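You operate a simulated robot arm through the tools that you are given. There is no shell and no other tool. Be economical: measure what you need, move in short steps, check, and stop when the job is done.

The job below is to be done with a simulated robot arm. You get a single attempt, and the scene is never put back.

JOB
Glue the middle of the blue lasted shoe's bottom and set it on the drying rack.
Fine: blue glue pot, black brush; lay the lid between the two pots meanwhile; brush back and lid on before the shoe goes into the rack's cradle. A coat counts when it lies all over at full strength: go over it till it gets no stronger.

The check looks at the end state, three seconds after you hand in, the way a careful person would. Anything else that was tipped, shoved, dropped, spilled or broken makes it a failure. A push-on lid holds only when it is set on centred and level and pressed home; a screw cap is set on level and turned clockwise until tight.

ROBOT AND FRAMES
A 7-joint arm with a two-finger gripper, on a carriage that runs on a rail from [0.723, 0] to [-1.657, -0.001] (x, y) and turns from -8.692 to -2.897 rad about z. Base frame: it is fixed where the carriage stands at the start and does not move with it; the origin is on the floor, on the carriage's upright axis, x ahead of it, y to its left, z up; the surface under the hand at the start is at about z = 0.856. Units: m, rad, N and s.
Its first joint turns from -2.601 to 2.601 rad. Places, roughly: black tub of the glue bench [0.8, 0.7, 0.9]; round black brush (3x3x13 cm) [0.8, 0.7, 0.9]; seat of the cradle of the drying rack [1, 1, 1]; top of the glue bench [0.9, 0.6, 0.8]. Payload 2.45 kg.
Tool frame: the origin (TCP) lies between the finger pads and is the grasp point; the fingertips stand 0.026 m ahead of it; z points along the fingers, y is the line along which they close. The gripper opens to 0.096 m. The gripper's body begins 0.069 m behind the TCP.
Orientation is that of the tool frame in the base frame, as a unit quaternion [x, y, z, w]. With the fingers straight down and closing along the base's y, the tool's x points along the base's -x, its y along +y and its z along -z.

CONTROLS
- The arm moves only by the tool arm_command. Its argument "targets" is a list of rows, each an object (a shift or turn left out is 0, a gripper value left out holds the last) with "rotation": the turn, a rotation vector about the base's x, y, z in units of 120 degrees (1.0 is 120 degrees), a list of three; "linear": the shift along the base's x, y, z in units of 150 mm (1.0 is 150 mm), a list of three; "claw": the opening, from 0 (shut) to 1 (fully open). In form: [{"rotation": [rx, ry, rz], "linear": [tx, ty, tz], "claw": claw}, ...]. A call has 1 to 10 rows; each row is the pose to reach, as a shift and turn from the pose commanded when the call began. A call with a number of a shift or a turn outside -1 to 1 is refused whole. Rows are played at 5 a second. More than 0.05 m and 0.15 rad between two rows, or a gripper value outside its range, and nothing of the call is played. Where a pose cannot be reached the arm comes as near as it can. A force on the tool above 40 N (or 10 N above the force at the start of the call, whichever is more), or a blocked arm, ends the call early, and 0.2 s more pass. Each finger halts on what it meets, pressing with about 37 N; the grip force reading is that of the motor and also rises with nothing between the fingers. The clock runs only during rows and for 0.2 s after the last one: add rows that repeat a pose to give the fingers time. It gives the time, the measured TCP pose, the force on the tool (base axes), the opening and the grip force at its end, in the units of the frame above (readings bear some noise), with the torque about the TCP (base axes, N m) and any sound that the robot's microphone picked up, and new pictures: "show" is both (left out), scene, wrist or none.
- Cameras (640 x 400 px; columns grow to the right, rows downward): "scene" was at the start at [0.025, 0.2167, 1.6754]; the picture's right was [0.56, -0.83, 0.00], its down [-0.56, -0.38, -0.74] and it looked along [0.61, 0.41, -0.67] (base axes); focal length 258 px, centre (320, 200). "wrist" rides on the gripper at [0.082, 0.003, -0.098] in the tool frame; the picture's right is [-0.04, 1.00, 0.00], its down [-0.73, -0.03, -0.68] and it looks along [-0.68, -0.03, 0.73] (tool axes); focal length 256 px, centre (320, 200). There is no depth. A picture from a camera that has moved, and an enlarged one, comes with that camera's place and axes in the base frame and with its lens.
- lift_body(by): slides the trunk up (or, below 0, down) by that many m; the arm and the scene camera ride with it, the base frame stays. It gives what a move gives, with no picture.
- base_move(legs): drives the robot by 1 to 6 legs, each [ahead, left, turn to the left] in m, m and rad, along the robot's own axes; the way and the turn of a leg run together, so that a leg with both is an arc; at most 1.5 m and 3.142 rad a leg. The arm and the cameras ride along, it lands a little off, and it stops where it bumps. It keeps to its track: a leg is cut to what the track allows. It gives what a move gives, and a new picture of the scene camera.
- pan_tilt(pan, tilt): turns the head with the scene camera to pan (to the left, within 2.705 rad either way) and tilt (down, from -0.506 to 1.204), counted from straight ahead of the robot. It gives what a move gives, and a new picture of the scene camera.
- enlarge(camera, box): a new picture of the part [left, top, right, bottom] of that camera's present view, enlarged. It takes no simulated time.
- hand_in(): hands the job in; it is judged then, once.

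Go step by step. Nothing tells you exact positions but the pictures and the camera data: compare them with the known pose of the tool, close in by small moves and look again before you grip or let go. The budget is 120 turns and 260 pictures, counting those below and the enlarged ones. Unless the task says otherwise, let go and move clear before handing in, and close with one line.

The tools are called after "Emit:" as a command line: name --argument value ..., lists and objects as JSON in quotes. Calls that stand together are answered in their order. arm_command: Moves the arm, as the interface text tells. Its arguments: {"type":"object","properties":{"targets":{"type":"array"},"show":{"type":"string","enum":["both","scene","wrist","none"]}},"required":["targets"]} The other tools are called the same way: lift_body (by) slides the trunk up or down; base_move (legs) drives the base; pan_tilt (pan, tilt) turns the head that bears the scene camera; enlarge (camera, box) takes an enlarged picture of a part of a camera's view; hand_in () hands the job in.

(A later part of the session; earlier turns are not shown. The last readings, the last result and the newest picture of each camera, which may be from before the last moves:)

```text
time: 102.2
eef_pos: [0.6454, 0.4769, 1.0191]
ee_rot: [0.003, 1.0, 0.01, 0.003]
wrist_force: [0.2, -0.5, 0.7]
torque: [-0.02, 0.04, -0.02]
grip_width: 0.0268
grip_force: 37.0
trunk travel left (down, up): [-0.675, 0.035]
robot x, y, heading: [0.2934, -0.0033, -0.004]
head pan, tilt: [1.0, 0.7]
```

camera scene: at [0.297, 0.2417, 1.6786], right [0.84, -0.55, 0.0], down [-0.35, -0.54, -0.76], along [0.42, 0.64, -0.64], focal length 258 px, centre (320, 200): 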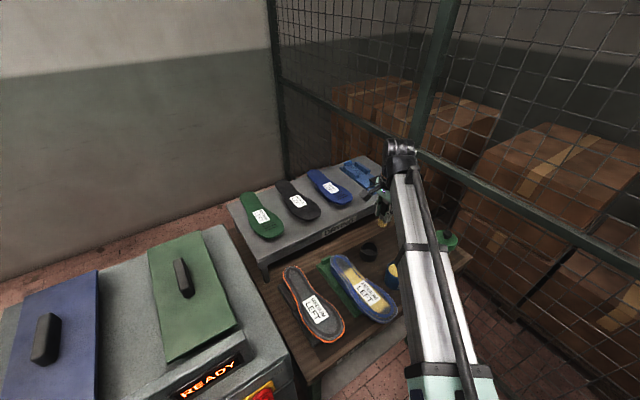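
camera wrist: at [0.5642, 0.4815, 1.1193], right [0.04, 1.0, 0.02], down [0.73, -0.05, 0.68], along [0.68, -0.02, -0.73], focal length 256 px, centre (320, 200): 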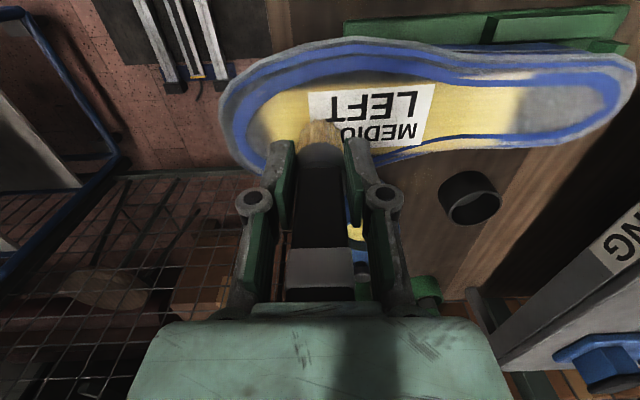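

Nearly touching. I'll stroke heelward with a slight extra drop, lifting off between strokes.

Emit:
arm_command --targets '[{"linear": [0, 0, -0.008], "claw": 0.0}, {"linear": [0, 0.06, -0.01], "claw": 0.0}, {"linear": [0, 0.14, -0.01], "claw": 0.0}, {"linear": [0, 0.28, -0.008], "claw": 0.0}, {"linear": [0, 0.42, -0.008], "claw": 0.0}, {"linear": [0, 0.56, -0.008], "claw": 0.0}]' --show "none"

```text
time: 103.6
eef_pos: [0.6447, 0.5609, 1.0204]
ee_rot: [0.003, 1.0, 0.011, 0.004]
wrist_force: [-0.6, -1.1, 11.6]
torque: [-0.23, -0.2, -0.01]
grip_width: 0.0271
grip_force: 37.1
trunk travel left (down, up): [-0.675, 0.035]
robot x, y, heading: [0.2965, -0.0019, -0.007]
head pan, tilt: [1.0, 0.7]
```

Emit:
arm_command --targets '[{"linear": [0, 0.13, 0], "claw": 0.0}, {"linear": [0, 0.27, 0], "claw": 0.0}, {"linear": [0.05, 0.25, 0.1], "claw": 0.0}, {"linear": [0.1, -0.05, 0.1], "claw": 0.0}, {"linear": [0.1, -0.35, 0.1], "claw": 0.0}, {"linear": [0.1, -0.56, 0.08], "claw": 0.0}, {"linear": [0.1, -0.56, 0.0], "claw": 0.0}, {"linear": [0.1, -0.42, -0.004], "claw": 0.0}, {"linear": [0.1, -0.28, 0.0], "claw": 0.0}, {"linear": [0.1, -0.14, 0.0], "claw": 0.0}]' --show "none"

```text
time: 105.8
eef_pos: [0.6608, 0.5427, 1.0187]
ee_rot: [0.003, 1.0, 0.01, 0.003]
wrist_force: [0.6, -1.6, 4.6]
torque: [-0.1, 0.18, 0.01]
grip_width: 0.0269
grip_force: 37.4
trunk travel left (down, up): [-0.675, 0.035]
robot x, y, heading: [0.2952, 0.0, -0.005]
head pan, tilt: [1.0, 0.7]
```

Emit:
arm_command --targets '[{"linear": [0, 0.15, 0], "claw": 0.0}, {"linear": [-0.02, 0.3, 0], "claw": 0.0}, {"linear": [-0.1, 0.3, 0.1], "claw": 0.0}, {"linear": [-0.2, 0, 0.1], "claw": 0.0}, {"linear": [-0.2, -0.28, 0.1], "claw": 0.0}, {"linear": [-0.2, -0.42, 0.08], "claw": 0.0}, {"linear": [-0.2, -0.42, 0.0], "claw": 0.0}, {"linear": [-0.2, -0.28, -0.004], "claw": 0.0}, {"linear": [-0.2, -0.14, 0.0], "claw": 0.0}, {"linear": [-0.2, 0, 0.0], "claw": 0.0}]' --show "none"

```text
time: 108.0
eef_pos: [0.6331, 0.5373, 1.0194]
ee_rot: [0.002, 1.0, 0.01, 0.002]
wrist_force: [0.0, -0.7, 2.8]
torque: [-0.01, 0.02, 0.01]
grip_width: 0.0268
grip_force: 37.4
trunk travel left (down, up): [-0.675, 0.035]
robot x, y, heading: [0.2911, -0.0049, -0.009]
head pan, tilt: [1.0, 0.7]
```

Emit:
arm_command --targets '[{"linear": [0, 0.15, 0], "claw": 0.0}, {"linear": [0.02, 0.3, 0], "claw": 0.0}, {"linear": [0.02, 0.4, 0], "claw": 0.0}, {"linear": [0.02, 0.35, 0.2], "claw": 0.0}, {"linear": [0.05, 0.3, 0.45], "claw": 0.0}, {"linear": [0.05, 0.25, 0.66], "claw": 0.0}, {"linear": [0.05, 0.25, 0.66], "claw": 0.0}]' --show "none"

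Emit:
enlarge --camera "wrist" --box '[120, 0, 360, 150]'

Emit:
enlarge --camera "wrist" --box '[260, 0, 500, 150]'

```text
time: 109.6
eef_pos: [0.6383, 0.5746, 1.1193]
ee_rot: [0.002, 1.0, 0.01, 0.003]
wrist_force: [-0.8, 0.7, -0.9]
torque: [0.01, 0.0, 0.0]
grip_width: 0.0269
grip_force: 37.0
trunk travel left (down, up): [-0.675, 0.035]
robot x, y, heading: [0.2973, 0.0004, -0.003]
head pan, tilt: [1.0, 0.7]
```

```text
2.67 times, centred on (240, 75) of wrist
camera zoom: at [0.5556, 0.5755, 1.2159], right [0.04, 1.0, 0.02], down [0.73, -0.05, 0.68], along [0.68, -0.02, -0.73], focal length 683 px, centre (533, 533)
```

zoom: 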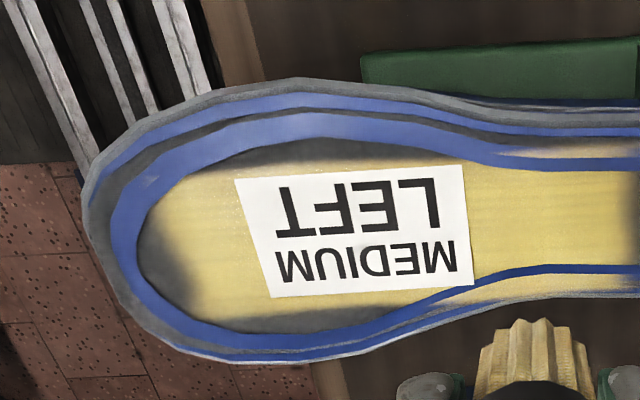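

```text
2.67 times, centred on (380, 75) of wrist
camera zoom: at [0.5556, 0.5755, 1.2159], right [0.04, 1.0, 0.02], down [0.73, -0.05, 0.68], along [0.68, -0.02, -0.73], focal length 683 px, centre (160, 533)
```

zoom: 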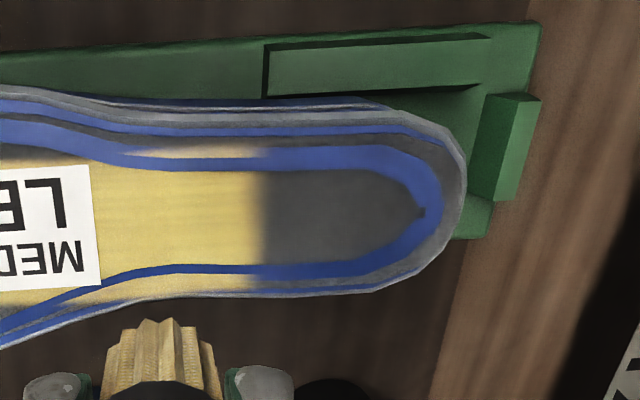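

The coat is even and full over the middle. Now I'll take the brush back to its black tub at (0.803, 0.675).

Emit:
arm_command --targets '[{"linear": [0.22, 0.13, 0], "claw": 0.0}, {"linear": [0.44, 0.27, 0], "claw": 0.0}, {"linear": [0.66, 0.4, 0], "claw": 0.0}, {"linear": [0.88, 0.55, 0], "claw": 0.0}, {"linear": [1.0, 0.67, 0], "claw": 0.0}]' --show "none"

Emit:
arm_command --targets '[{"linear": [0.096, 0, -0.1], "claw": 0.0}, {"linear": [0.096, 0, -0.35], "claw": 0.0}, {"linear": [0.096, 0, -0.6], "claw": 0.0}, {"linear": [0.096, 0, -0.7], "claw": 0.0}, {"linear": [0.096, 0, -0.7], "claw": 0.0}]' --show "wrist"

Emit:
enlarge --camera "scene" --box '[330, 210, 430, 285]'

```text
time: 110.8
eef_pos: [0.7904, 0.6776, 1.1154]
ee_rot: [0.002, 1.0, 0.01, 0.002]
wrist_force: [-0.5, -0.2, -1.0]
torque: [0.0, -0.01, -0.02]
grip_width: 0.0272
grip_force: 36.5
trunk travel left (down, up): [-0.675, 0.035]
robot x, y, heading: [0.2942, 0.0026, -0.004]
head pan, tilt: [1.0, 0.7]
```

```text
time: 112.0
eef_pos: [0.8033, 0.6752, 1.0119]
ee_rot: [0.002, 1.0, 0.01, 0.004]
wrist_force: [-0.6, -0.1, -0.9]
torque: [0.01, 0.05, -0.02]
grip_width: 0.0268
grip_force: 37.6
trunk travel left (down, up): [-0.675, 0.035]
robot x, y, heading: [0.291, 0.0038, -0.011]
head pan, tilt: [1.0, 0.7]
camera wrist: at [0.7205, 0.677, 1.1094], right [0.04, 1.0, 0.02], down [0.73, -0.05, 0.68], along [0.68, -0.02, -0.73], focal length 256 px, centre (320, 200)
```

wrist: 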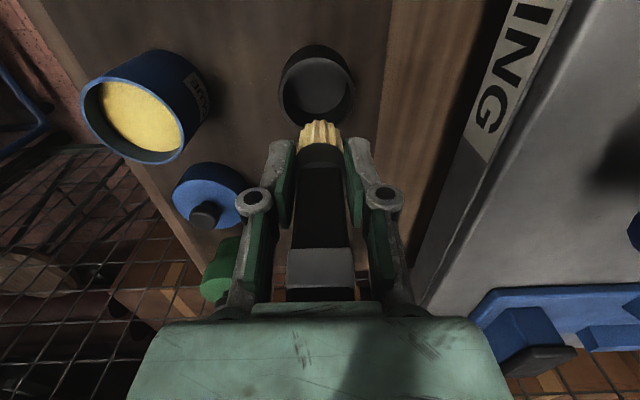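

```text
5.33 times, centred on (380, 248) of scene
camera zoom: at [0.2969, 0.2417, 1.6786], right [0.84, -0.55, 0.0], down [-0.35, -0.54, -0.76], along [0.42, 0.64, -0.64], focal length 1375 px, centre (0, -53)
```

zoom: 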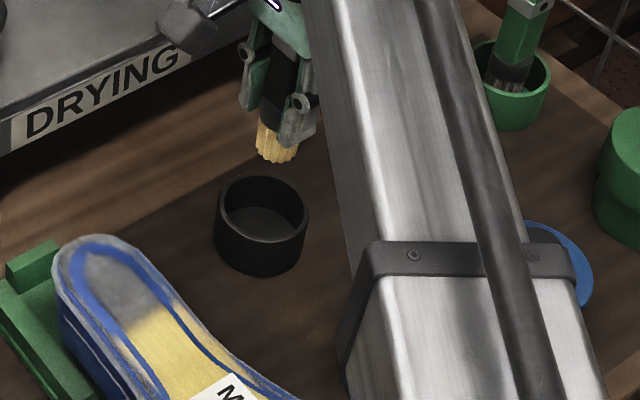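

Emit:
arm_command --targets '[{"linear": [0, 0, -0.15], "claw": 0.0}, {"linear": [0, 0, -0.3], "claw": 0.0}, {"linear": [0, 0, -0.45], "claw": 0.0}, {"linear": [0, 0, -0.53], "claw": 0.0}, {"linear": [0, 0, -0.56], "claw": 0.0}, {"linear": [0, 0, -0.58], "claw": 0.0}]' --show "wrist"

Emit:
enlarge --camera "scene" --box '[330, 210, 430, 285]'

```text
time: 113.4
eef_pos: [0.8016, 0.677, 0.9248]
ee_rot: [0.003, 1.0, 0.009, 0.003]
wrist_force: [0.8, -0.3, -0.2]
torque: [0.01, -0.03, 0.01]
grip_width: 0.0269
grip_force: 36.4
trunk travel left (down, up): [-0.675, 0.035]
robot x, y, heading: [0.2918, 0.0023, -0.003]
head pan, tilt: [1.0, 0.7]
camera wrist: at [0.7201, 0.6782, 1.0229], right [0.04, 1.0, 0.02], down [0.73, -0.05, 0.68], along [0.68, -0.02, -0.73], focal length 256 px, centre (320, 200)
```

wrist: 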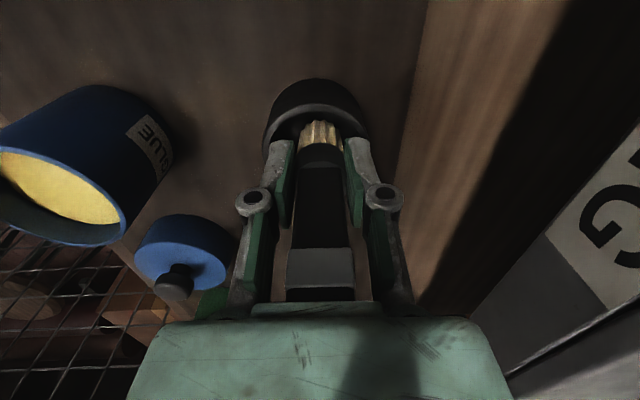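

```text
5.33 times, centred on (380, 248) of scene
camera zoom: at [0.2969, 0.2417, 1.6786], right [0.84, -0.55, 0.0], down [-0.35, -0.54, -0.76], along [0.42, 0.64, -0.64], focal length 1375 px, centre (0, -53)
```

zoom: 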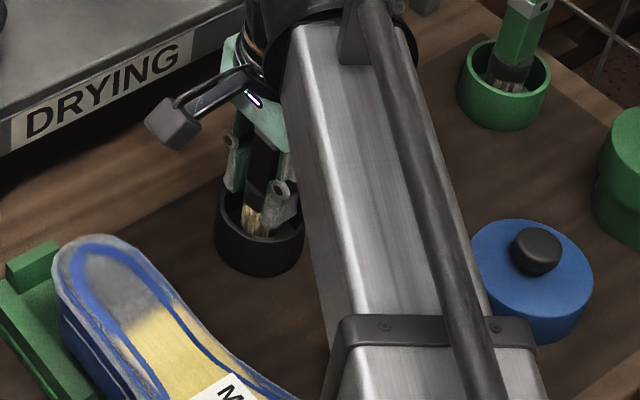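

Emit:
arm_command --targets '[{"linear": [0.01, -0.01, -0.012], "claw": 0.0}, {"linear": [0.01, -0.01, -0.025], "claw": 0.0}, {"linear": [0.01, -0.01, -0.025], "claw": 0.0}]' --show "none"

```text
time: 114.2
eef_pos: [0.8032, 0.6773, 0.9225]
ee_rot: [0.002, 1.0, 0.009, 0.002]
wrist_force: [-1.2, -0.4, -1.6]
torque: [0.01, 0.01, -0.03]
grip_width: 0.0267
grip_force: 37.0
trunk travel left (down, up): [-0.675, 0.035]
robot x, y, heading: [0.294, 0.0006, -0.004]
head pan, tilt: [1.0, 0.7]
```

Emit:
arm_command --targets '[{"linear": [0, 0, -0.012], "claw": 0.0}, {"linear": [0, 0, -0.025], "claw": 0.0}, {"linear": [0, 0, -0.025], "claw": 0.0}]' --show "none"

```text
time: 115.0
eef_pos: [0.8051, 0.6766, 0.9186]
ee_rot: [0.003, 1.0, 0.009, 0.003]
wrist_force: [0.4, -0.3, -0.6]
torque: [0.04, 0.0, -0.02]
grip_width: 0.0269
grip_force: 36.6
trunk travel left (down, up): [-0.675, 0.035]
robot x, y, heading: [0.2942, 0.0025, -0.009]
head pan, tilt: [1.0, 0.7]
```

Emit:
arm_command --targets '[{"linear": [0, 0, -0.008], "claw": 0.0}, {"linear": [0, 0, -0.008], "claw": 0.31}, {"linear": [0, 0, -0.008], "claw": 0.31}, {"linear": [0, 0, 0.03], "claw": 0.31}, {"linear": [0, 0, 0.1], "claw": 0.31}, {"linear": [0, 0, 0.15], "claw": 0.4}, {"linear": [0, 0, 0.15], "claw": 0.4}]' --show "wrist"

Emit:
enlarge --camera "scene" --box '[330, 210, 430, 285]'

```text
time: 116.6
eef_pos: [0.804, 0.6768, 0.94]
ee_rot: [0.003, 1.0, 0.009, 0.002]
wrist_force: [0.2, -0.1, -0.2]
torque: [0.02, -0.01, 0.01]
grip_width: 0.0386
grip_force: 0.0
trunk travel left (down, up): [-0.675, 0.035]
robot x, y, heading: [0.2929, -0.0029, -0.006]
head pan, tilt: [1.0, 0.7]
camera wrist: at [0.7217, 0.6769, 1.0387], right [0.04, 1.0, 0.02], down [0.73, -0.05, 0.68], along [0.68, -0.02, -0.73], focal length 256 px, centre (320, 200)
```

wrist: 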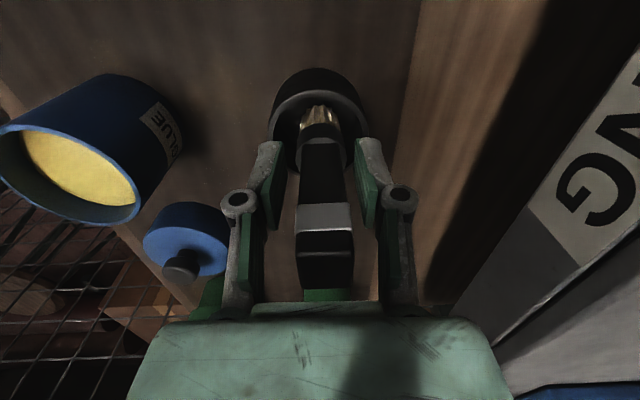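

```text
5.33 times, centred on (380, 248) of scene
camera zoom: at [0.2969, 0.2416, 1.6786], right [0.84, -0.55, 0.0], down [-0.35, -0.54, -0.76], along [0.42, 0.64, -0.64], focal length 1375 px, centre (0, -53)
```

zoom: 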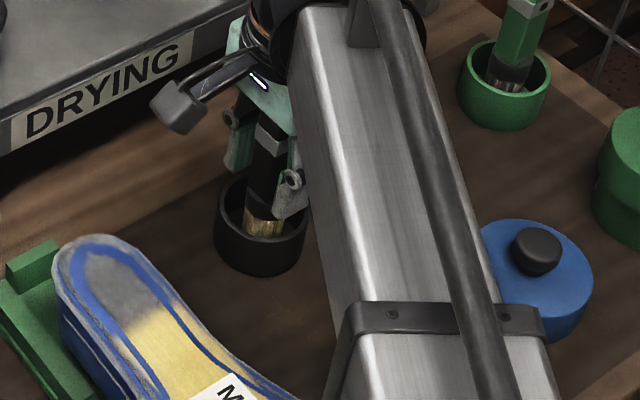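

Brush is back, standing in its tub. I'll rise clear, level the tool, and go to the lid.

Emit:
arm_command --targets '[{"linear": [0, 0, 0.25], "claw": 0.45}, {"linear": [0, 0, 0.5], "claw": 0.5}, {"linear": [0, 0, 0.75], "claw": 0.55}, {"linear": [0.2, -0.2, 0.8], "claw": 0.55, "rotation": [-0.004, 0.001, 0]}, {"linear": [0.4, -0.4, 0.8], "claw": 0.55, "rotation": [-0.0086, 0.0025, 0]}, {"linear": [0.6, -0.6, 0.75], "claw": 0.55, "rotation": [-0.0086, 0.0025, 0]}, {"linear": [0.8, -0.8, 0.65], "claw": 0.55, "rotation": [-0.0086, 0.0025, 0]}, {"linear": [0.87, -0.94, 0.5], "claw": 0.55, "rotation": [-0.0086, 0.0025, 0]}, {"linear": [0.87, -0.94, 0.3], "claw": 0.55, "rotation": [-0.0086, 0.0025, 0]}, {"linear": [0.87, -0.94, 0.3], "claw": 0.55, "rotation": [-0.0086, 0.0025, 0]}]' --show "both"

```text
time: 118.8
eef_pos: [0.9314, 0.5347, 0.9884]
ee_rot: [0.001, 1.0, 0.001, 0.0]
wrist_force: [0.0, 0.5, -0.2]
torque: [0.0, 0.0, -0.04]
grip_width: 0.0527
grip_force: 0.0
trunk travel left (down, up): [-0.675, 0.035]
robot x, y, heading: [0.2953, 0.001, -0.007]
head pan, tilt: [1.0, 0.7]
camera scene: at [0.2969, 0.2418, 1.6785], right [0.84, -0.55, 0.0], down [-0.35, -0.54, -0.76], along [0.42, 0.64, -0.64], focal length 258 px, centre (320, 200)
camera wrist: at [0.8496, 0.538, 1.0867], right [0.04, 1.0, 0.0], down [0.73, -0.03, 0.68], along [0.68, -0.03, -0.73], focal length 256 px, centre (320, 200)
```

scene: 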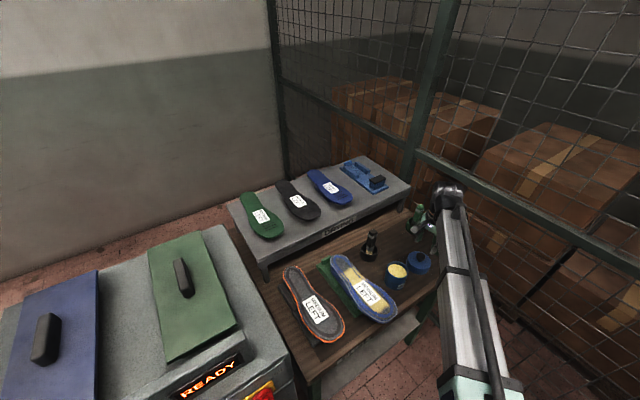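
wrist: 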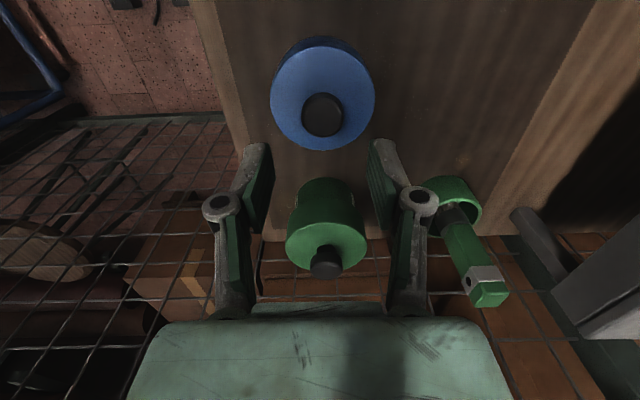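

Emit:
arm_command --targets '[{"linear": [0, 0.008, -0.2], "claw": 0.55}, {"linear": [0, 0.008, -0.4], "claw": 0.55}, {"linear": [0, 0.008, -0.5], "claw": 0.55}, {"linear": [0, 0.008, -0.5], "claw": 0.55}]' --show "wrist"

```text
time: 119.8
eef_pos: [0.932, 0.5356, 0.9118]
ee_rot: [0.001, 1.0, 0.001, 0.0]
wrist_force: [0.7, 0.2, 0.2]
torque: [-0.02, -0.02, 0.02]
grip_width: 0.0527
grip_force: 0.0
trunk travel left (down, up): [-0.675, 0.035]
robot x, y, heading: [0.2904, 0.0044, -0.001]
head pan, tilt: [1.0, 0.7]
camera wrist: at [0.8494, 0.5387, 1.0093], right [0.04, 1.0, 0.0], down [0.73, -0.03, 0.68], along [0.68, -0.03, -0.73], focal length 256 px, centre (320, 200)
```

wrist: 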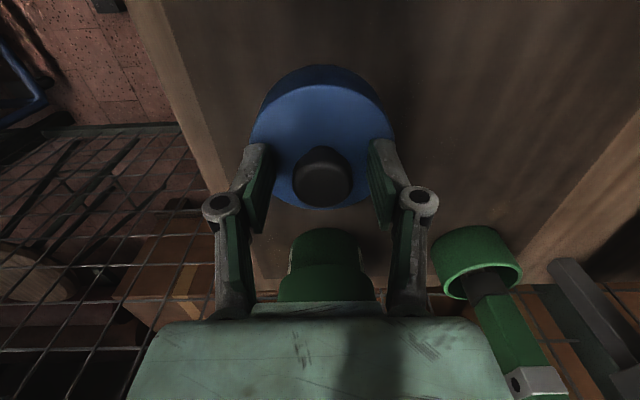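

Emit:
arm_command --targets '[{"linear": [0.025, 0.01, -0.005], "claw": 0.55}, {"linear": [0.025, 0.01, -0.005], "claw": 0.3}, {"linear": [0.025, 0.01, -0.005], "claw": 0.0}, {"linear": [0.025, 0.01, -0.005], "claw": 0.0}, {"linear": [0.025, 0.01, -0.005], "claw": 0.0}]' --show "wrist"

```text
time: 121.0
eef_pos: [0.9357, 0.5364, 0.9103]
ee_rot: [0.002, 1.0, 0.0, 0.001]
wrist_force: [0.3, 0.7, 2.7]
torque: [0.0, 0.03, 0.01]
grip_width: 0.0292
grip_force: 36.7
trunk travel left (down, up): [-0.675, 0.035]
robot x, y, heading: [0.2945, -0.0007, -0.008]
head pan, tilt: [1.0, 0.7]
camera wrist: at [0.8539, 0.5397, 1.0081], right [0.04, 1.0, 0.0], down [0.73, -0.03, 0.68], along [0.68, -0.03, -0.73], focal length 256 px, centre (320, 200)
```

wrist: 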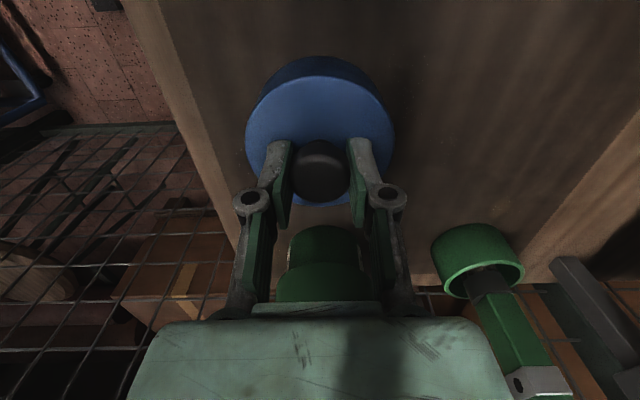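

Gripped just like before. Lifting the lid and carrying it over the pot.

Emit:
arm_command --targets '[{"linear": [0, 0, 0.2], "claw": 0.0}, {"linear": [0, 0, 0.45], "claw": 0.0}, {"linear": [0, 0, 0.7], "claw": 0.0}, {"linear": [-0.2, 0, 0.75], "claw": 0.0}, {"linear": [-0.45, 0, 0.75], "claw": 0.0}, {"linear": [-0.7, 0, 0.75], "claw": 0.0}, {"linear": [-0.848, 0, 0.75], "claw": 0.0}, {"linear": [-0.848, 0, 0.65], "claw": 0.0}, {"linear": [-0.848, 0, 0.65], "claw": 0.0}]' --show "both"

Emit:
enlarge --camera "scene" --box '[350, 220, 440, 300]'

```text
time: 123.0
eef_pos: [0.8112, 0.5363, 1.009]
ee_rot: [0.003, 1.0, 0.001, 0.0]
wrist_force: [-0.3, 0.4, -0.3]
torque: [0.0, 0.0, 0.0]
grip_width: 0.0293
grip_force: 37.5
trunk travel left (down, up): [-0.675, 0.035]
robot x, y, heading: [0.2937, 0.0001, -0.01]
head pan, tilt: [1.0, 0.7]
camera scene: at [0.297, 0.2417, 1.6786], right [0.84, -0.55, 0.0], down [-0.35, -0.54, -0.76], along [0.42, 0.64, -0.64], focal length 258 px, centre (320, 200)
camera wrist: at [0.7283, 0.5385, 1.1063], right [0.04, 1.0, 0.0], down [0.73, -0.03, 0.68], along [0.68, -0.03, -0.73], focal length 256 px, centre (320, 200)
```

scene: 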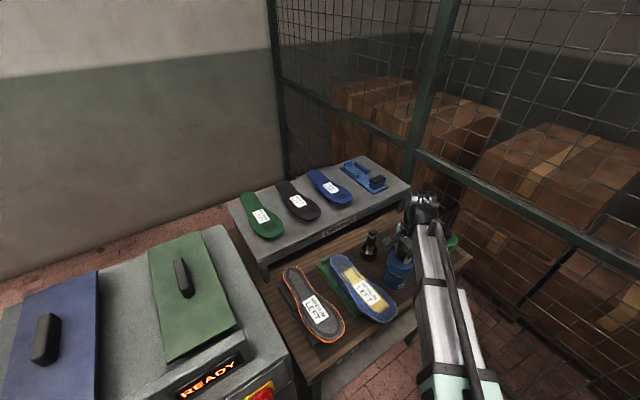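
wrist: 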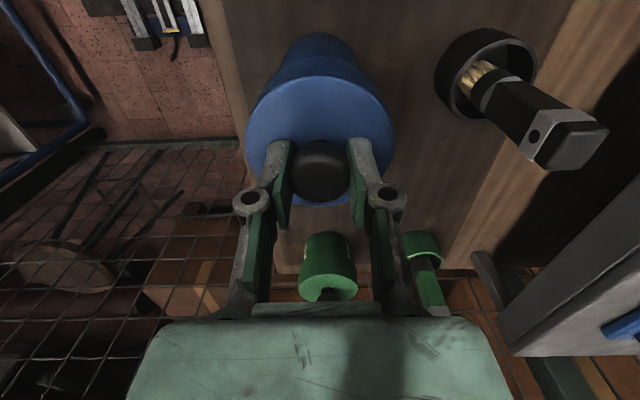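

```text
5.00 times, centred on (395, 260) of scene
camera zoom: at [0.297, 0.2417, 1.6786], right [0.84, -0.55, 0.0], down [-0.35, -0.54, -0.76], along [0.42, 0.64, -0.64], focal length 1289 px, centre (-55, -100)
```

zoom: 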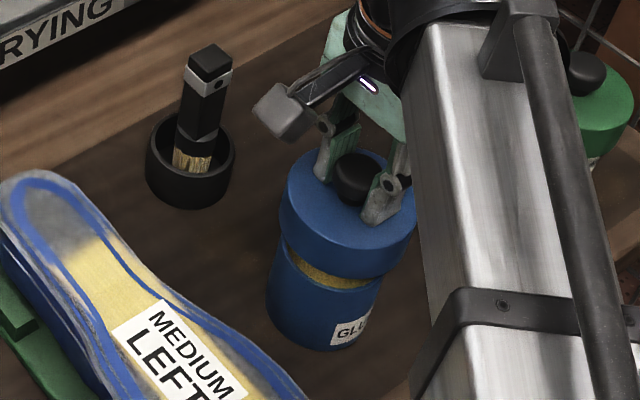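

Emit:
arm_command --targets '[{"linear": [-0.02, 0, -0.08], "claw": 0.0}, {"linear": [-0.02, 0, -0.16], "claw": 0.0}, {"linear": [-0.02, 0, -0.22], "claw": 0.0}, {"linear": [-0.02, 0, -0.25], "claw": 0.0}, {"linear": [-0.02, 0, -0.25], "claw": 0.0}]' --show "wrist"

Emit:
enlarge --camera "scene" --box '[350, 220, 440, 300]'

```text
time: 124.2
eef_pos: [0.8094, 0.5364, 0.9696]
ee_rot: [0.001, 1.0, 0.001, 0.0]
wrist_force: [0.6, -0.5, -0.2]
torque: [0.01, 0.0, 0.03]
grip_width: 0.0292
grip_force: 36.7
trunk travel left (down, up): [-0.675, 0.035]
robot x, y, heading: [0.2964, -0.0021, -0.004]
head pan, tilt: [1.0, 0.7]
camera wrist: at [0.7272, 0.539, 1.0684], right [0.04, 1.0, 0.0], down [0.73, -0.03, 0.68], along [0.68, -0.03, -0.73], focal length 256 px, centre (320, 200)
```

wrist: 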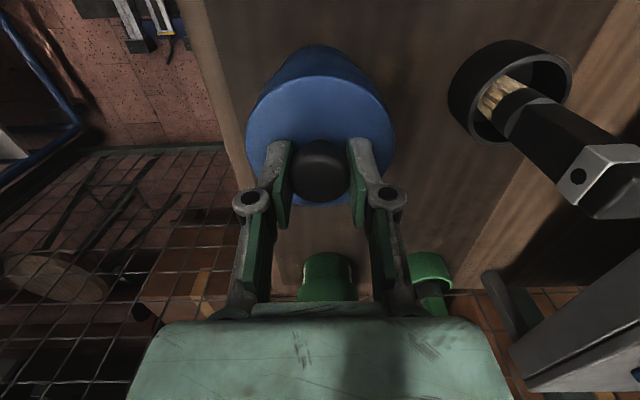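

```text
5.00 times, centred on (395, 260) of scene
camera zoom: at [0.2969, 0.2417, 1.6786], right [0.84, -0.55, 0.0], down [-0.35, -0.54, -0.76], along [0.42, 0.64, -0.64], focal length 1289 px, centre (-55, -100)
```

zoom: 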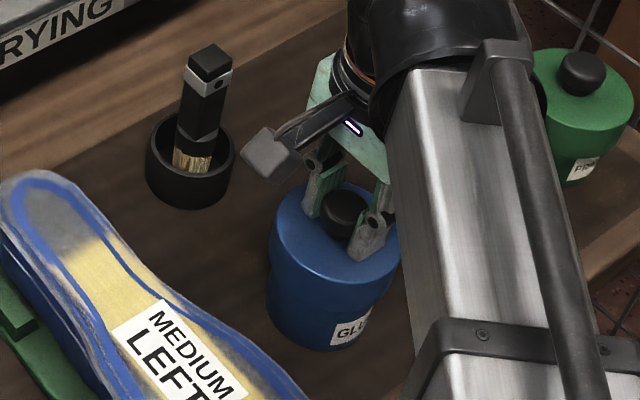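

The lid is started over the rim with no side force. Pressing it home in small steps.

Emit:
arm_command --targets '[{"linear": [-0.005, 0, -0.03], "claw": 0.0}, {"linear": [-0.005, 0, -0.055], "claw": 0.0}, {"linear": [-0.005, 0, -0.075], "claw": 0.0}, {"linear": [-0.005, 0, -0.09], "claw": 0.0}, {"linear": [-0.005, 0, -0.1], "claw": 0.0}]' --show "none"

```text
time: 125.4
eef_pos: [0.8073, 0.5372, 0.9552]
ee_rot: [0.003, 1.0, 0.001, 0.0]
wrist_force: [-0.4, -0.8, -0.2]
torque: [0.01, 0.01, -0.01]
grip_width: 0.029
grip_force: 36.7
trunk travel left (down, up): [-0.675, 0.035]
robot x, y, heading: [0.2955, -0.0019, -0.008]
head pan, tilt: [1.0, 0.7]
```

Emit:
arm_command --targets '[{"linear": [0, 0, -0.01], "claw": 0.0}, {"linear": [0, 0, -0.02], "claw": 0.0}, {"linear": [0, 0, -0.03], "claw": 0.0}, {"linear": [0, 0, -0.03], "claw": 0.0}]' --show "none"

```text
time: 126.2
eef_pos: [0.8086, 0.5369, 0.9549]
ee_rot: [0.002, 1.0, 0.003, 0.003]
wrist_force: [-0.9, -2.6, 18.4]
torque: [-0.28, 0.53, 0.04]
grip_width: 0.0291
grip_force: 37.1
trunk travel left (down, up): [-0.675, 0.035]
robot x, y, heading: [0.2931, -0.0024, -0.007]
head pan, tilt: [1.0, 0.7]
stopped in row 4: the force on the tool passed its limit at 42 N (the readings are from after the stop); the commanded pose is now the measured one
```

Emit:
enlarge --camera "scene" --box '[360, 225, 440, 295]'

Emit:
arm_command --targets '[{"linear": [0, 0, -0.012], "claw": 0.0}, {"linear": [0, 0, -0.024], "claw": 0.0}, {"linear": [0, 0, -0.03], "claw": 0.0}]' --show "wrist"

```text
5.71 times, centred on (400, 260) of scene
camera zoom: at [0.2954, 0.2397, 1.6788], right [0.84, -0.55, 0.0], down [-0.35, -0.54, -0.77], along [0.42, 0.64, -0.64], focal length 1473 px, centre (-137, -143)
```

zoom: 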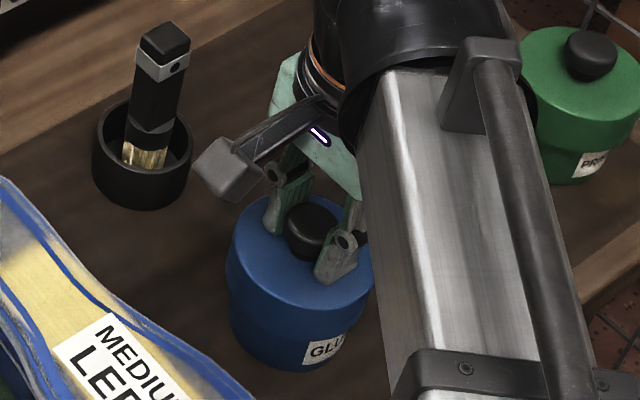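

```text
time: 126.8
eef_pos: [0.8073, 0.5376, 0.9548]
ee_rot: [0.003, 1.0, 0.005, 0.003]
wrist_force: [-2.7, -3.6, 20.9]
torque: [-0.37, 0.54, 0.01]
grip_width: 0.029
grip_force: 37.0
trunk travel left (down, up): [-0.675, 0.035]
robot x, y, heading: [0.2915, -0.0008, -0.007]
head pan, tilt: [1.0, 0.7]
stopped in row 2: the force on the tool passed its limit at 43 N (the readings are from after the stop); the commanded pose is now the measured one
camera wrist: at [0.7254, 0.539, 1.0522], right [0.04, 1.0, 0.01], down [0.73, -0.04, 0.68], along [0.68, -0.02, -0.73], focal length 256 px, centre (320, 200)
```

wrist: 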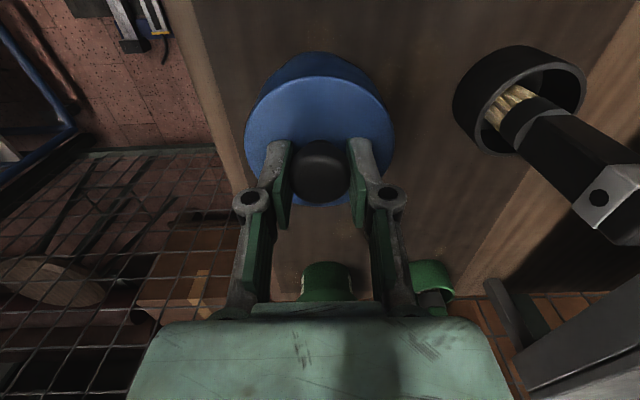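

The lid is pressed home at the same height as at the start. Releasing and rising; then I turn to the shoe.

Emit:
arm_command --targets '[{"linear": [0, 0, 0.01], "claw": 0.0}, {"linear": [0, 0, 0.015], "claw": 0.5}, {"linear": [0, 0, 0.015], "claw": 0.6}, {"linear": [0, 0, 0.1], "claw": 0.6}, {"linear": [0, 0, 0.35], "claw": 0.6}, {"linear": [0, 0, 0.65], "claw": 0.6}, {"linear": [0, 0, 0.95], "claw": 0.6}, {"linear": [0, 0, 1.0], "claw": 0.6}]' --show "both"

Emit:
enlarge --camera "scene" --box '[320, 220, 440, 320]'

```text
time: 128.6
eef_pos: [0.8066, 0.5368, 1.0998]
ee_rot: [0.003, 1.0, 0.003, 0.002]
wrist_force: [0.5, -0.2, -0.2]
torque: [0.02, 0.01, 0.03]
grip_width: 0.0577
grip_force: 0.0
trunk travel left (down, up): [-0.675, 0.035]
robot x, y, heading: [0.2927, 0.0015, -0.008]
head pan, tilt: [1.0, 0.7]
camera scene: at [0.2969, 0.2415, 1.6786], right [0.84, -0.55, 0.0], down [-0.35, -0.54, -0.77], along [0.42, 0.64, -0.64], focal length 258 px, centre (320, 200)
camera wrist: at [0.7247, 0.5388, 1.1977], right [0.04, 1.0, 0.01], down [0.73, -0.04, 0.68], along [0.68, -0.03, -0.73], focal length 256 px, centre (320, 200)
```

scene: 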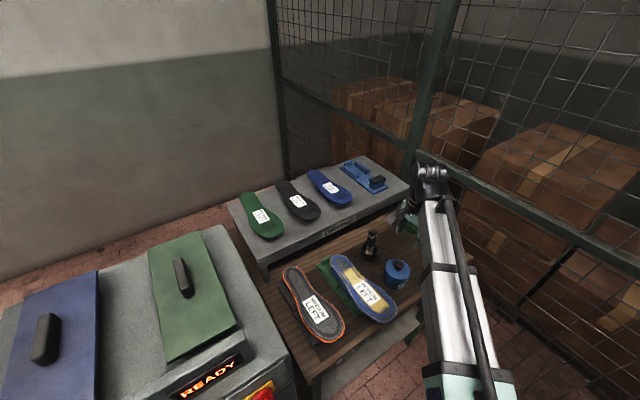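
wrist: 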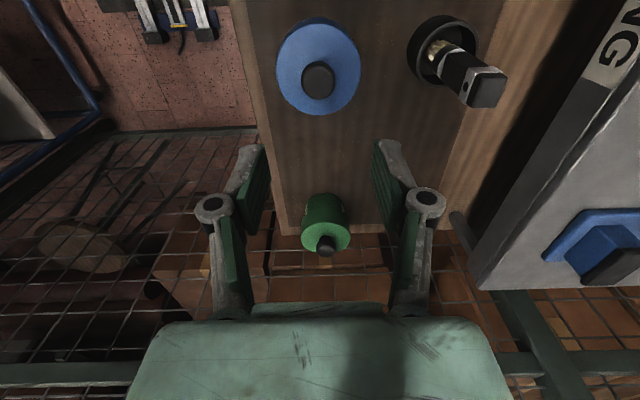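

```text
4.00 times, centred on (380, 270) of scene
camera zoom: at [0.2969, 0.2415, 1.6786], right [0.84, -0.55, 0.0], down [-0.35, -0.54, -0.77], along [0.42, 0.64, -0.64], focal length 1031 px, centre (80, -80)
```

zoom: 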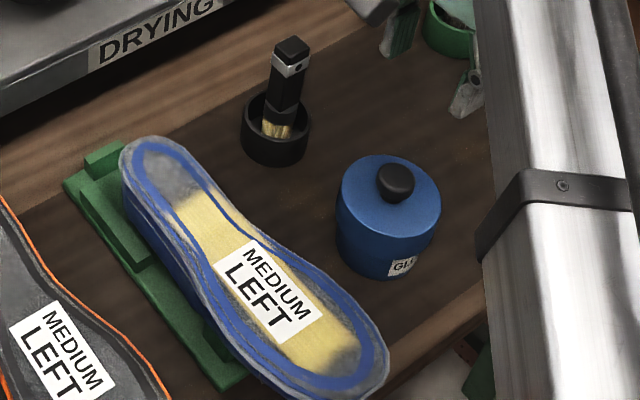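

Lid on and level, brush back. Next: pick up the shoe by its waist with the fingers closing along x. I'll turn the tool 90° above the shoe first.

Emit:
arm_command --targets '[{"linear": [-0.05, 0, 0.2], "rotation": [0, 0, 0.07], "claw": 0.8}, {"linear": [-0.15, 0, 0.35], "rotation": [0, 0, 0.14], "claw": 1.0}, {"linear": [-0.3, 0, 0.4], "rotation": [0, 0, 0.21]}, {"linear": [-0.45, 0, 0.4], "rotation": [0, 0, 0.28]}, {"linear": [-0.6, 0, 0.4], "rotation": [0, 0, 0.35]}, {"linear": [-0.75, 0, 0.4], "rotation": [0, 0, 0.42]}, {"linear": [-0.9, 0, 0.4], "rotation": [0, 0, 0.49]}, {"linear": [-1.0, 0, 0.4], "rotation": [0, 0, 0.56]}, {"linear": [-1.0, 0, 0.4], "rotation": [0, 0, 0.63]}, {"linear": [-1.0, 0, 0.4], "rotation": [0, 0, 0.7]}]' --show "none"

Emit:
arm_command --targets '[{"linear": [-0.07, -0.05, 0], "rotation": [0, 0, 0.035]}, {"linear": [-0.07, -0.1, 0], "rotation": [0, 0, 0.06]}, {"linear": [-0.07, -0.1, 0], "rotation": [0, 0, 0.06]}]' --show "both"

```text
time: 130.8
eef_pos: [0.6588, 0.5393, 1.1615]
ee_rot: [-0.668, 0.744, 0.004, 0.0]
wrist_force: [0.1, 0.4, 0.3]
torque: [0.01, 0.03, -0.03]
grip_width: 0.096
grip_force: 0.1
trunk travel left (down, up): [-0.675, 0.035]
robot x, y, heading: [0.2927, -0.0057, -0.004]
head pan, tilt: [1.0, 0.7]
```

```text
time: 131.6
eef_pos: [0.6482, 0.524, 1.1606]
ee_rot: [0.713, -0.701, -0.005, 0.001]
wrist_force: [0.3, 0.3, -0.1]
torque: [0.01, -0.01, 0.0]
grip_width: 0.0958
grip_force: 0.1
trunk travel left (down, up): [-0.675, 0.035]
robot x, y, heading: [0.2924, 0.0019, -0.003]
head pan, tilt: [1.0, 0.7]
camera scene: at [0.2971, 0.2416, 1.6786], right [0.84, -0.55, 0.0], down [-0.35, -0.54, -0.76], along [0.42, 0.64, -0.64], focal length 258 px, centre (320, 200)
camera wrist: at [0.6469, 0.4408, 1.2581], right [-1.0, 0.02, 0.01], down [0.02, 0.73, 0.68], along [0.01, 0.68, -0.73], focal length 256 px, centre (320, 200)
```

scene: 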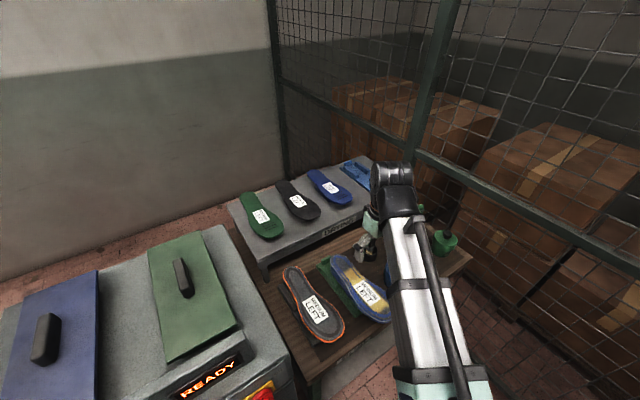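
wrist: 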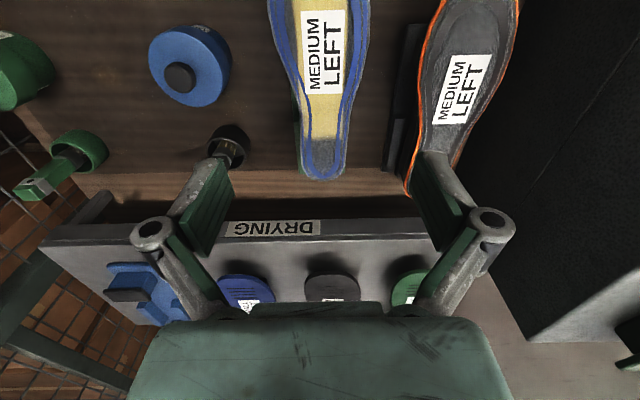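

The tool is now turned and the shoe waist lies near (0.642, 0.556), aligned with the fingers. Moving over it and down partway.

Emit:
arm_command --targets '[{"linear": [-0.035, 0.1, -0.1]}, {"linear": [-0.035, 0.2, -0.3]}, {"linear": [-0.035, 0.2, -0.55]}, {"linear": [-0.035, 0.2, -0.75]}, {"linear": [-0.035, 0.2, -0.75]}]' --show "both"

Emit:
enlarge --camera "wrist" --box '[200, 40, 440, 240]'

```text
time: 132.8
eef_pos: [0.6457, 0.5543, 1.0478]
ee_rot: [0.713, -0.701, -0.004, 0.001]
wrist_force: [0.8, 0.0, -0.5]
torque: [0.0, -0.01, -0.01]
grip_width: 0.0959
grip_force: 0.1
trunk travel left (down, up): [-0.675, 0.035]
robot x, y, heading: [0.2925, -0.0009, -0.007]
head pan, tilt: [1.0, 0.7]
camera scene: at [0.2971, 0.2417, 1.6786], right [0.84, -0.55, 0.0], down [-0.35, -0.54, -0.76], along [0.42, 0.64, -0.64], focal length 258 px, centre (320, 200)
camera wrist: at [0.6437, 0.4709, 1.1455], right [-1.0, 0.02, 0.01], down [0.02, 0.73, 0.68], along [0.01, 0.68, -0.73], focal length 256 px, centre (320, 200)
```

scene: 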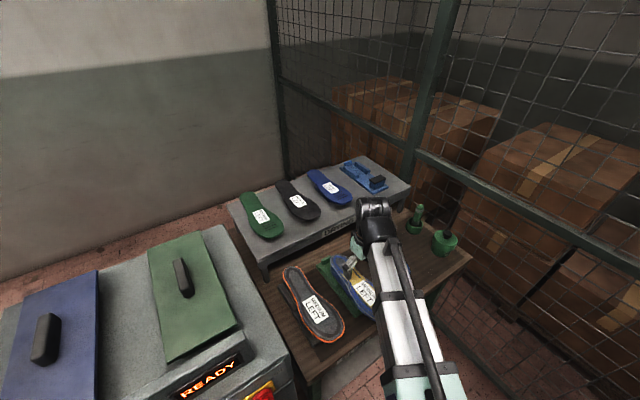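
wrist: 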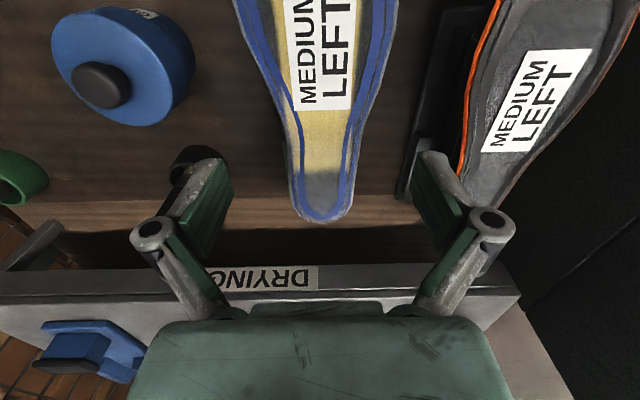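

```text
2.00 times, centred on (320, 140) of wrist
camera zoom: at [0.6437, 0.4709, 1.1455], right [-1.0, 0.02, 0.01], down [0.02, 0.73, 0.68], along [0.01, 0.68, -0.73], focal length 512 px, centre (320, 320)
```

zoom: 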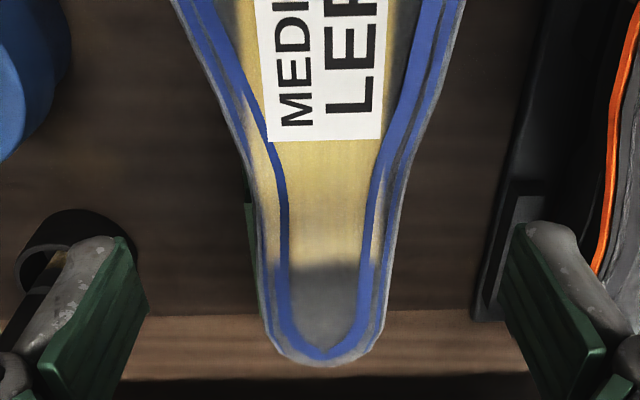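

Emit:
arm_command --targets '[{"linear": [-0.024, 0, -0.2]}, {"linear": [-0.024, 0, -0.4]}, {"linear": [-0.024, 0, -0.55]}, {"linear": [-0.024, 0, -0.65]}, {"linear": [-0.024, 0, -0.68]}, {"linear": [-0.024, 0, -0.68]}]' --show "both"

Emit:
enlarge --camera "scene" --box '[310, 235, 410, 325]'

```text
time: 134.2
eef_pos: [0.6391, 0.555, 0.9482]
ee_rot: [0.712, -0.702, -0.005, 0.0]
wrist_force: [-0.7, 0.0, 0.0]
torque: [-0.03, 0.03, 0.01]
grip_width: 0.096
grip_force: 0.0
trunk travel left (down, up): [-0.675, 0.035]
robot x, y, heading: [0.2922, 0.0014, -0.005]
head pan, tilt: [1.0, 0.7]
camera scene: at [0.297, 0.2416, 1.6786], right [0.84, -0.55, 0.0], down [-0.35, -0.54, -0.76], along [0.42, 0.64, -0.64], focal length 258 px, centre (320, 200)
camera wrist: at [0.6379, 0.4723, 1.0458], right [-1.0, 0.02, 0.01], down [0.02, 0.73, 0.68], along [0.01, 0.68, -0.73], focal length 256 px, centre (320, 200)
```

scene: 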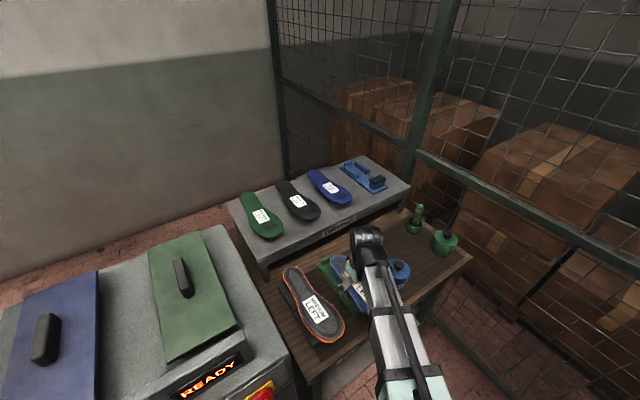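
wrist: 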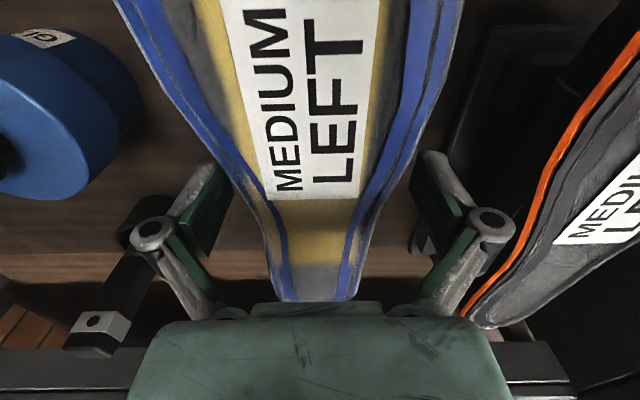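

```text
4.44 times, centred on (360, 280) of scene
camera zoom: at [0.297, 0.2416, 1.6786], right [0.84, -0.55, 0.0], down [-0.35, -0.54, -0.76], along [0.42, 0.64, -0.64], focal length 1146 px, centre (142, -156)
```

zoom: 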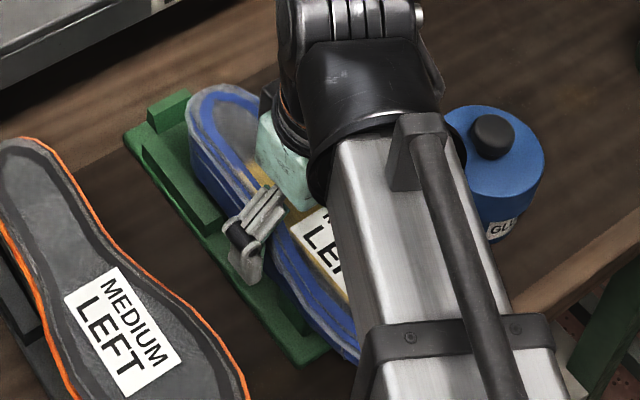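

Fingers straddle the waist evenly. Closing.

Emit:
arm_command --targets '[{"claw": 0.8}, {"claw": 0.65}, {"claw": 0.4}, {"claw": 0.2}, {"claw": 0.0}, {"claw": 0.0}]' --show "wrist"

```text
time: 135.6
eef_pos: [0.6403, 0.5557, 0.9483]
ee_rot: [0.713, -0.702, -0.005, 0.001]
wrist_force: [4.2, 0.9, 5.9]
torque: [-0.02, -0.39, 0.01]
grip_width: 0.0736
grip_force: 36.8
trunk travel left (down, up): [-0.675, 0.035]
robot x, y, heading: [0.2932, -0.0029, -0.008]
head pan, tilt: [1.0, 0.7]
camera wrist: at [0.6383, 0.4723, 1.0461], right [-1.0, 0.02, 0.01], down [0.02, 0.73, 0.68], along [0.01, 0.68, -0.73], focal length 256 px, centre (320, 200)
```

wrist: 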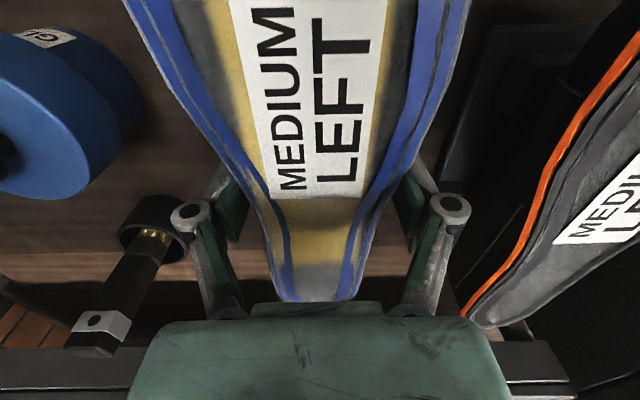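

Gripped at 74 mm. Lifting slowly and checking that it holds level.

Emit:
arm_command --targets '[{"linear": [0, 0, 0.1], "claw": 0.0}, {"linear": [0, 0, 0.2], "claw": 0.0}, {"linear": [0, 0, 0.3], "claw": 0.0}, {"linear": [0, 0, 0.4], "claw": 0.0}, {"linear": [0, 0, 0.4], "claw": 0.0}]' --show "both"

Emit:
enlarge --camera "scene" --box '[310, 215, 410, 315]'

```text
time: 136.8
eef_pos: [0.6388, 0.5546, 1.007]
ee_rot: [0.713, -0.701, -0.005, 0.0]
wrist_force: [1.0, -1.2, -6.2]
torque: [-0.03, 0.0, 0.0]
grip_width: 0.0736
grip_force: 36.9
trunk travel left (down, up): [-0.675, 0.035]
robot x, y, heading: [0.2909, -0.0011, -0.007]
head pan, tilt: [1.0, 0.7]
camera scene: at [0.2973, 0.2421, 1.6785], right [0.84, -0.55, 0.0], down [-0.35, -0.54, -0.76], along [0.42, 0.64, -0.64], focal length 258 px, centre (320, 200)
camera wrist: at [0.6379, 0.4718, 1.1047], right [-1.0, 0.02, 0.01], down [0.02, 0.73, 0.68], along [0.01, 0.68, -0.73], focal length 256 px, centre (320, 200)
```

scene: 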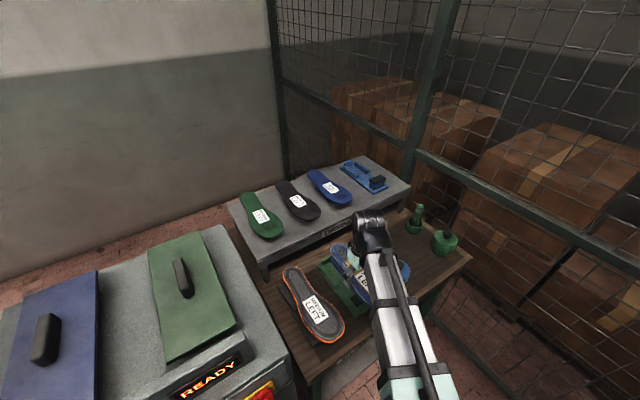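
wrist: 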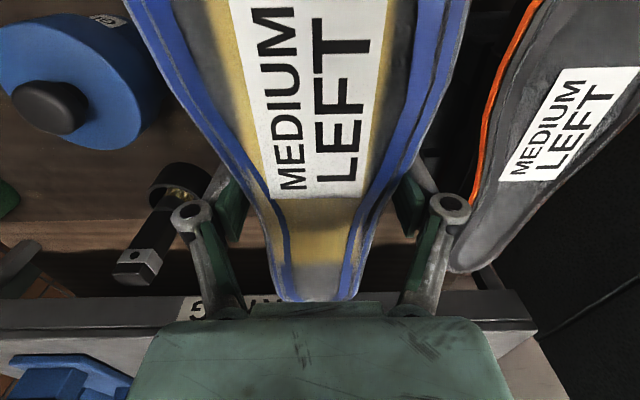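

```text
4.00 times, centred on (360, 265) of scene
camera zoom: at [0.2973, 0.2421, 1.6785], right [0.84, -0.55, 0.0], down [-0.35, -0.54, -0.76], along [0.42, 0.64, -0.64], focal length 1031 px, centre (160, -60)
```

zoom: 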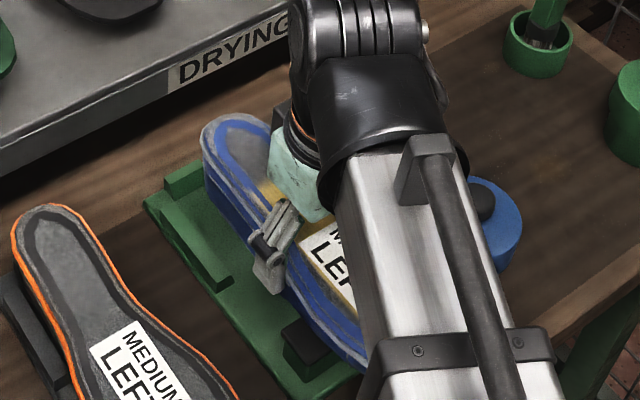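

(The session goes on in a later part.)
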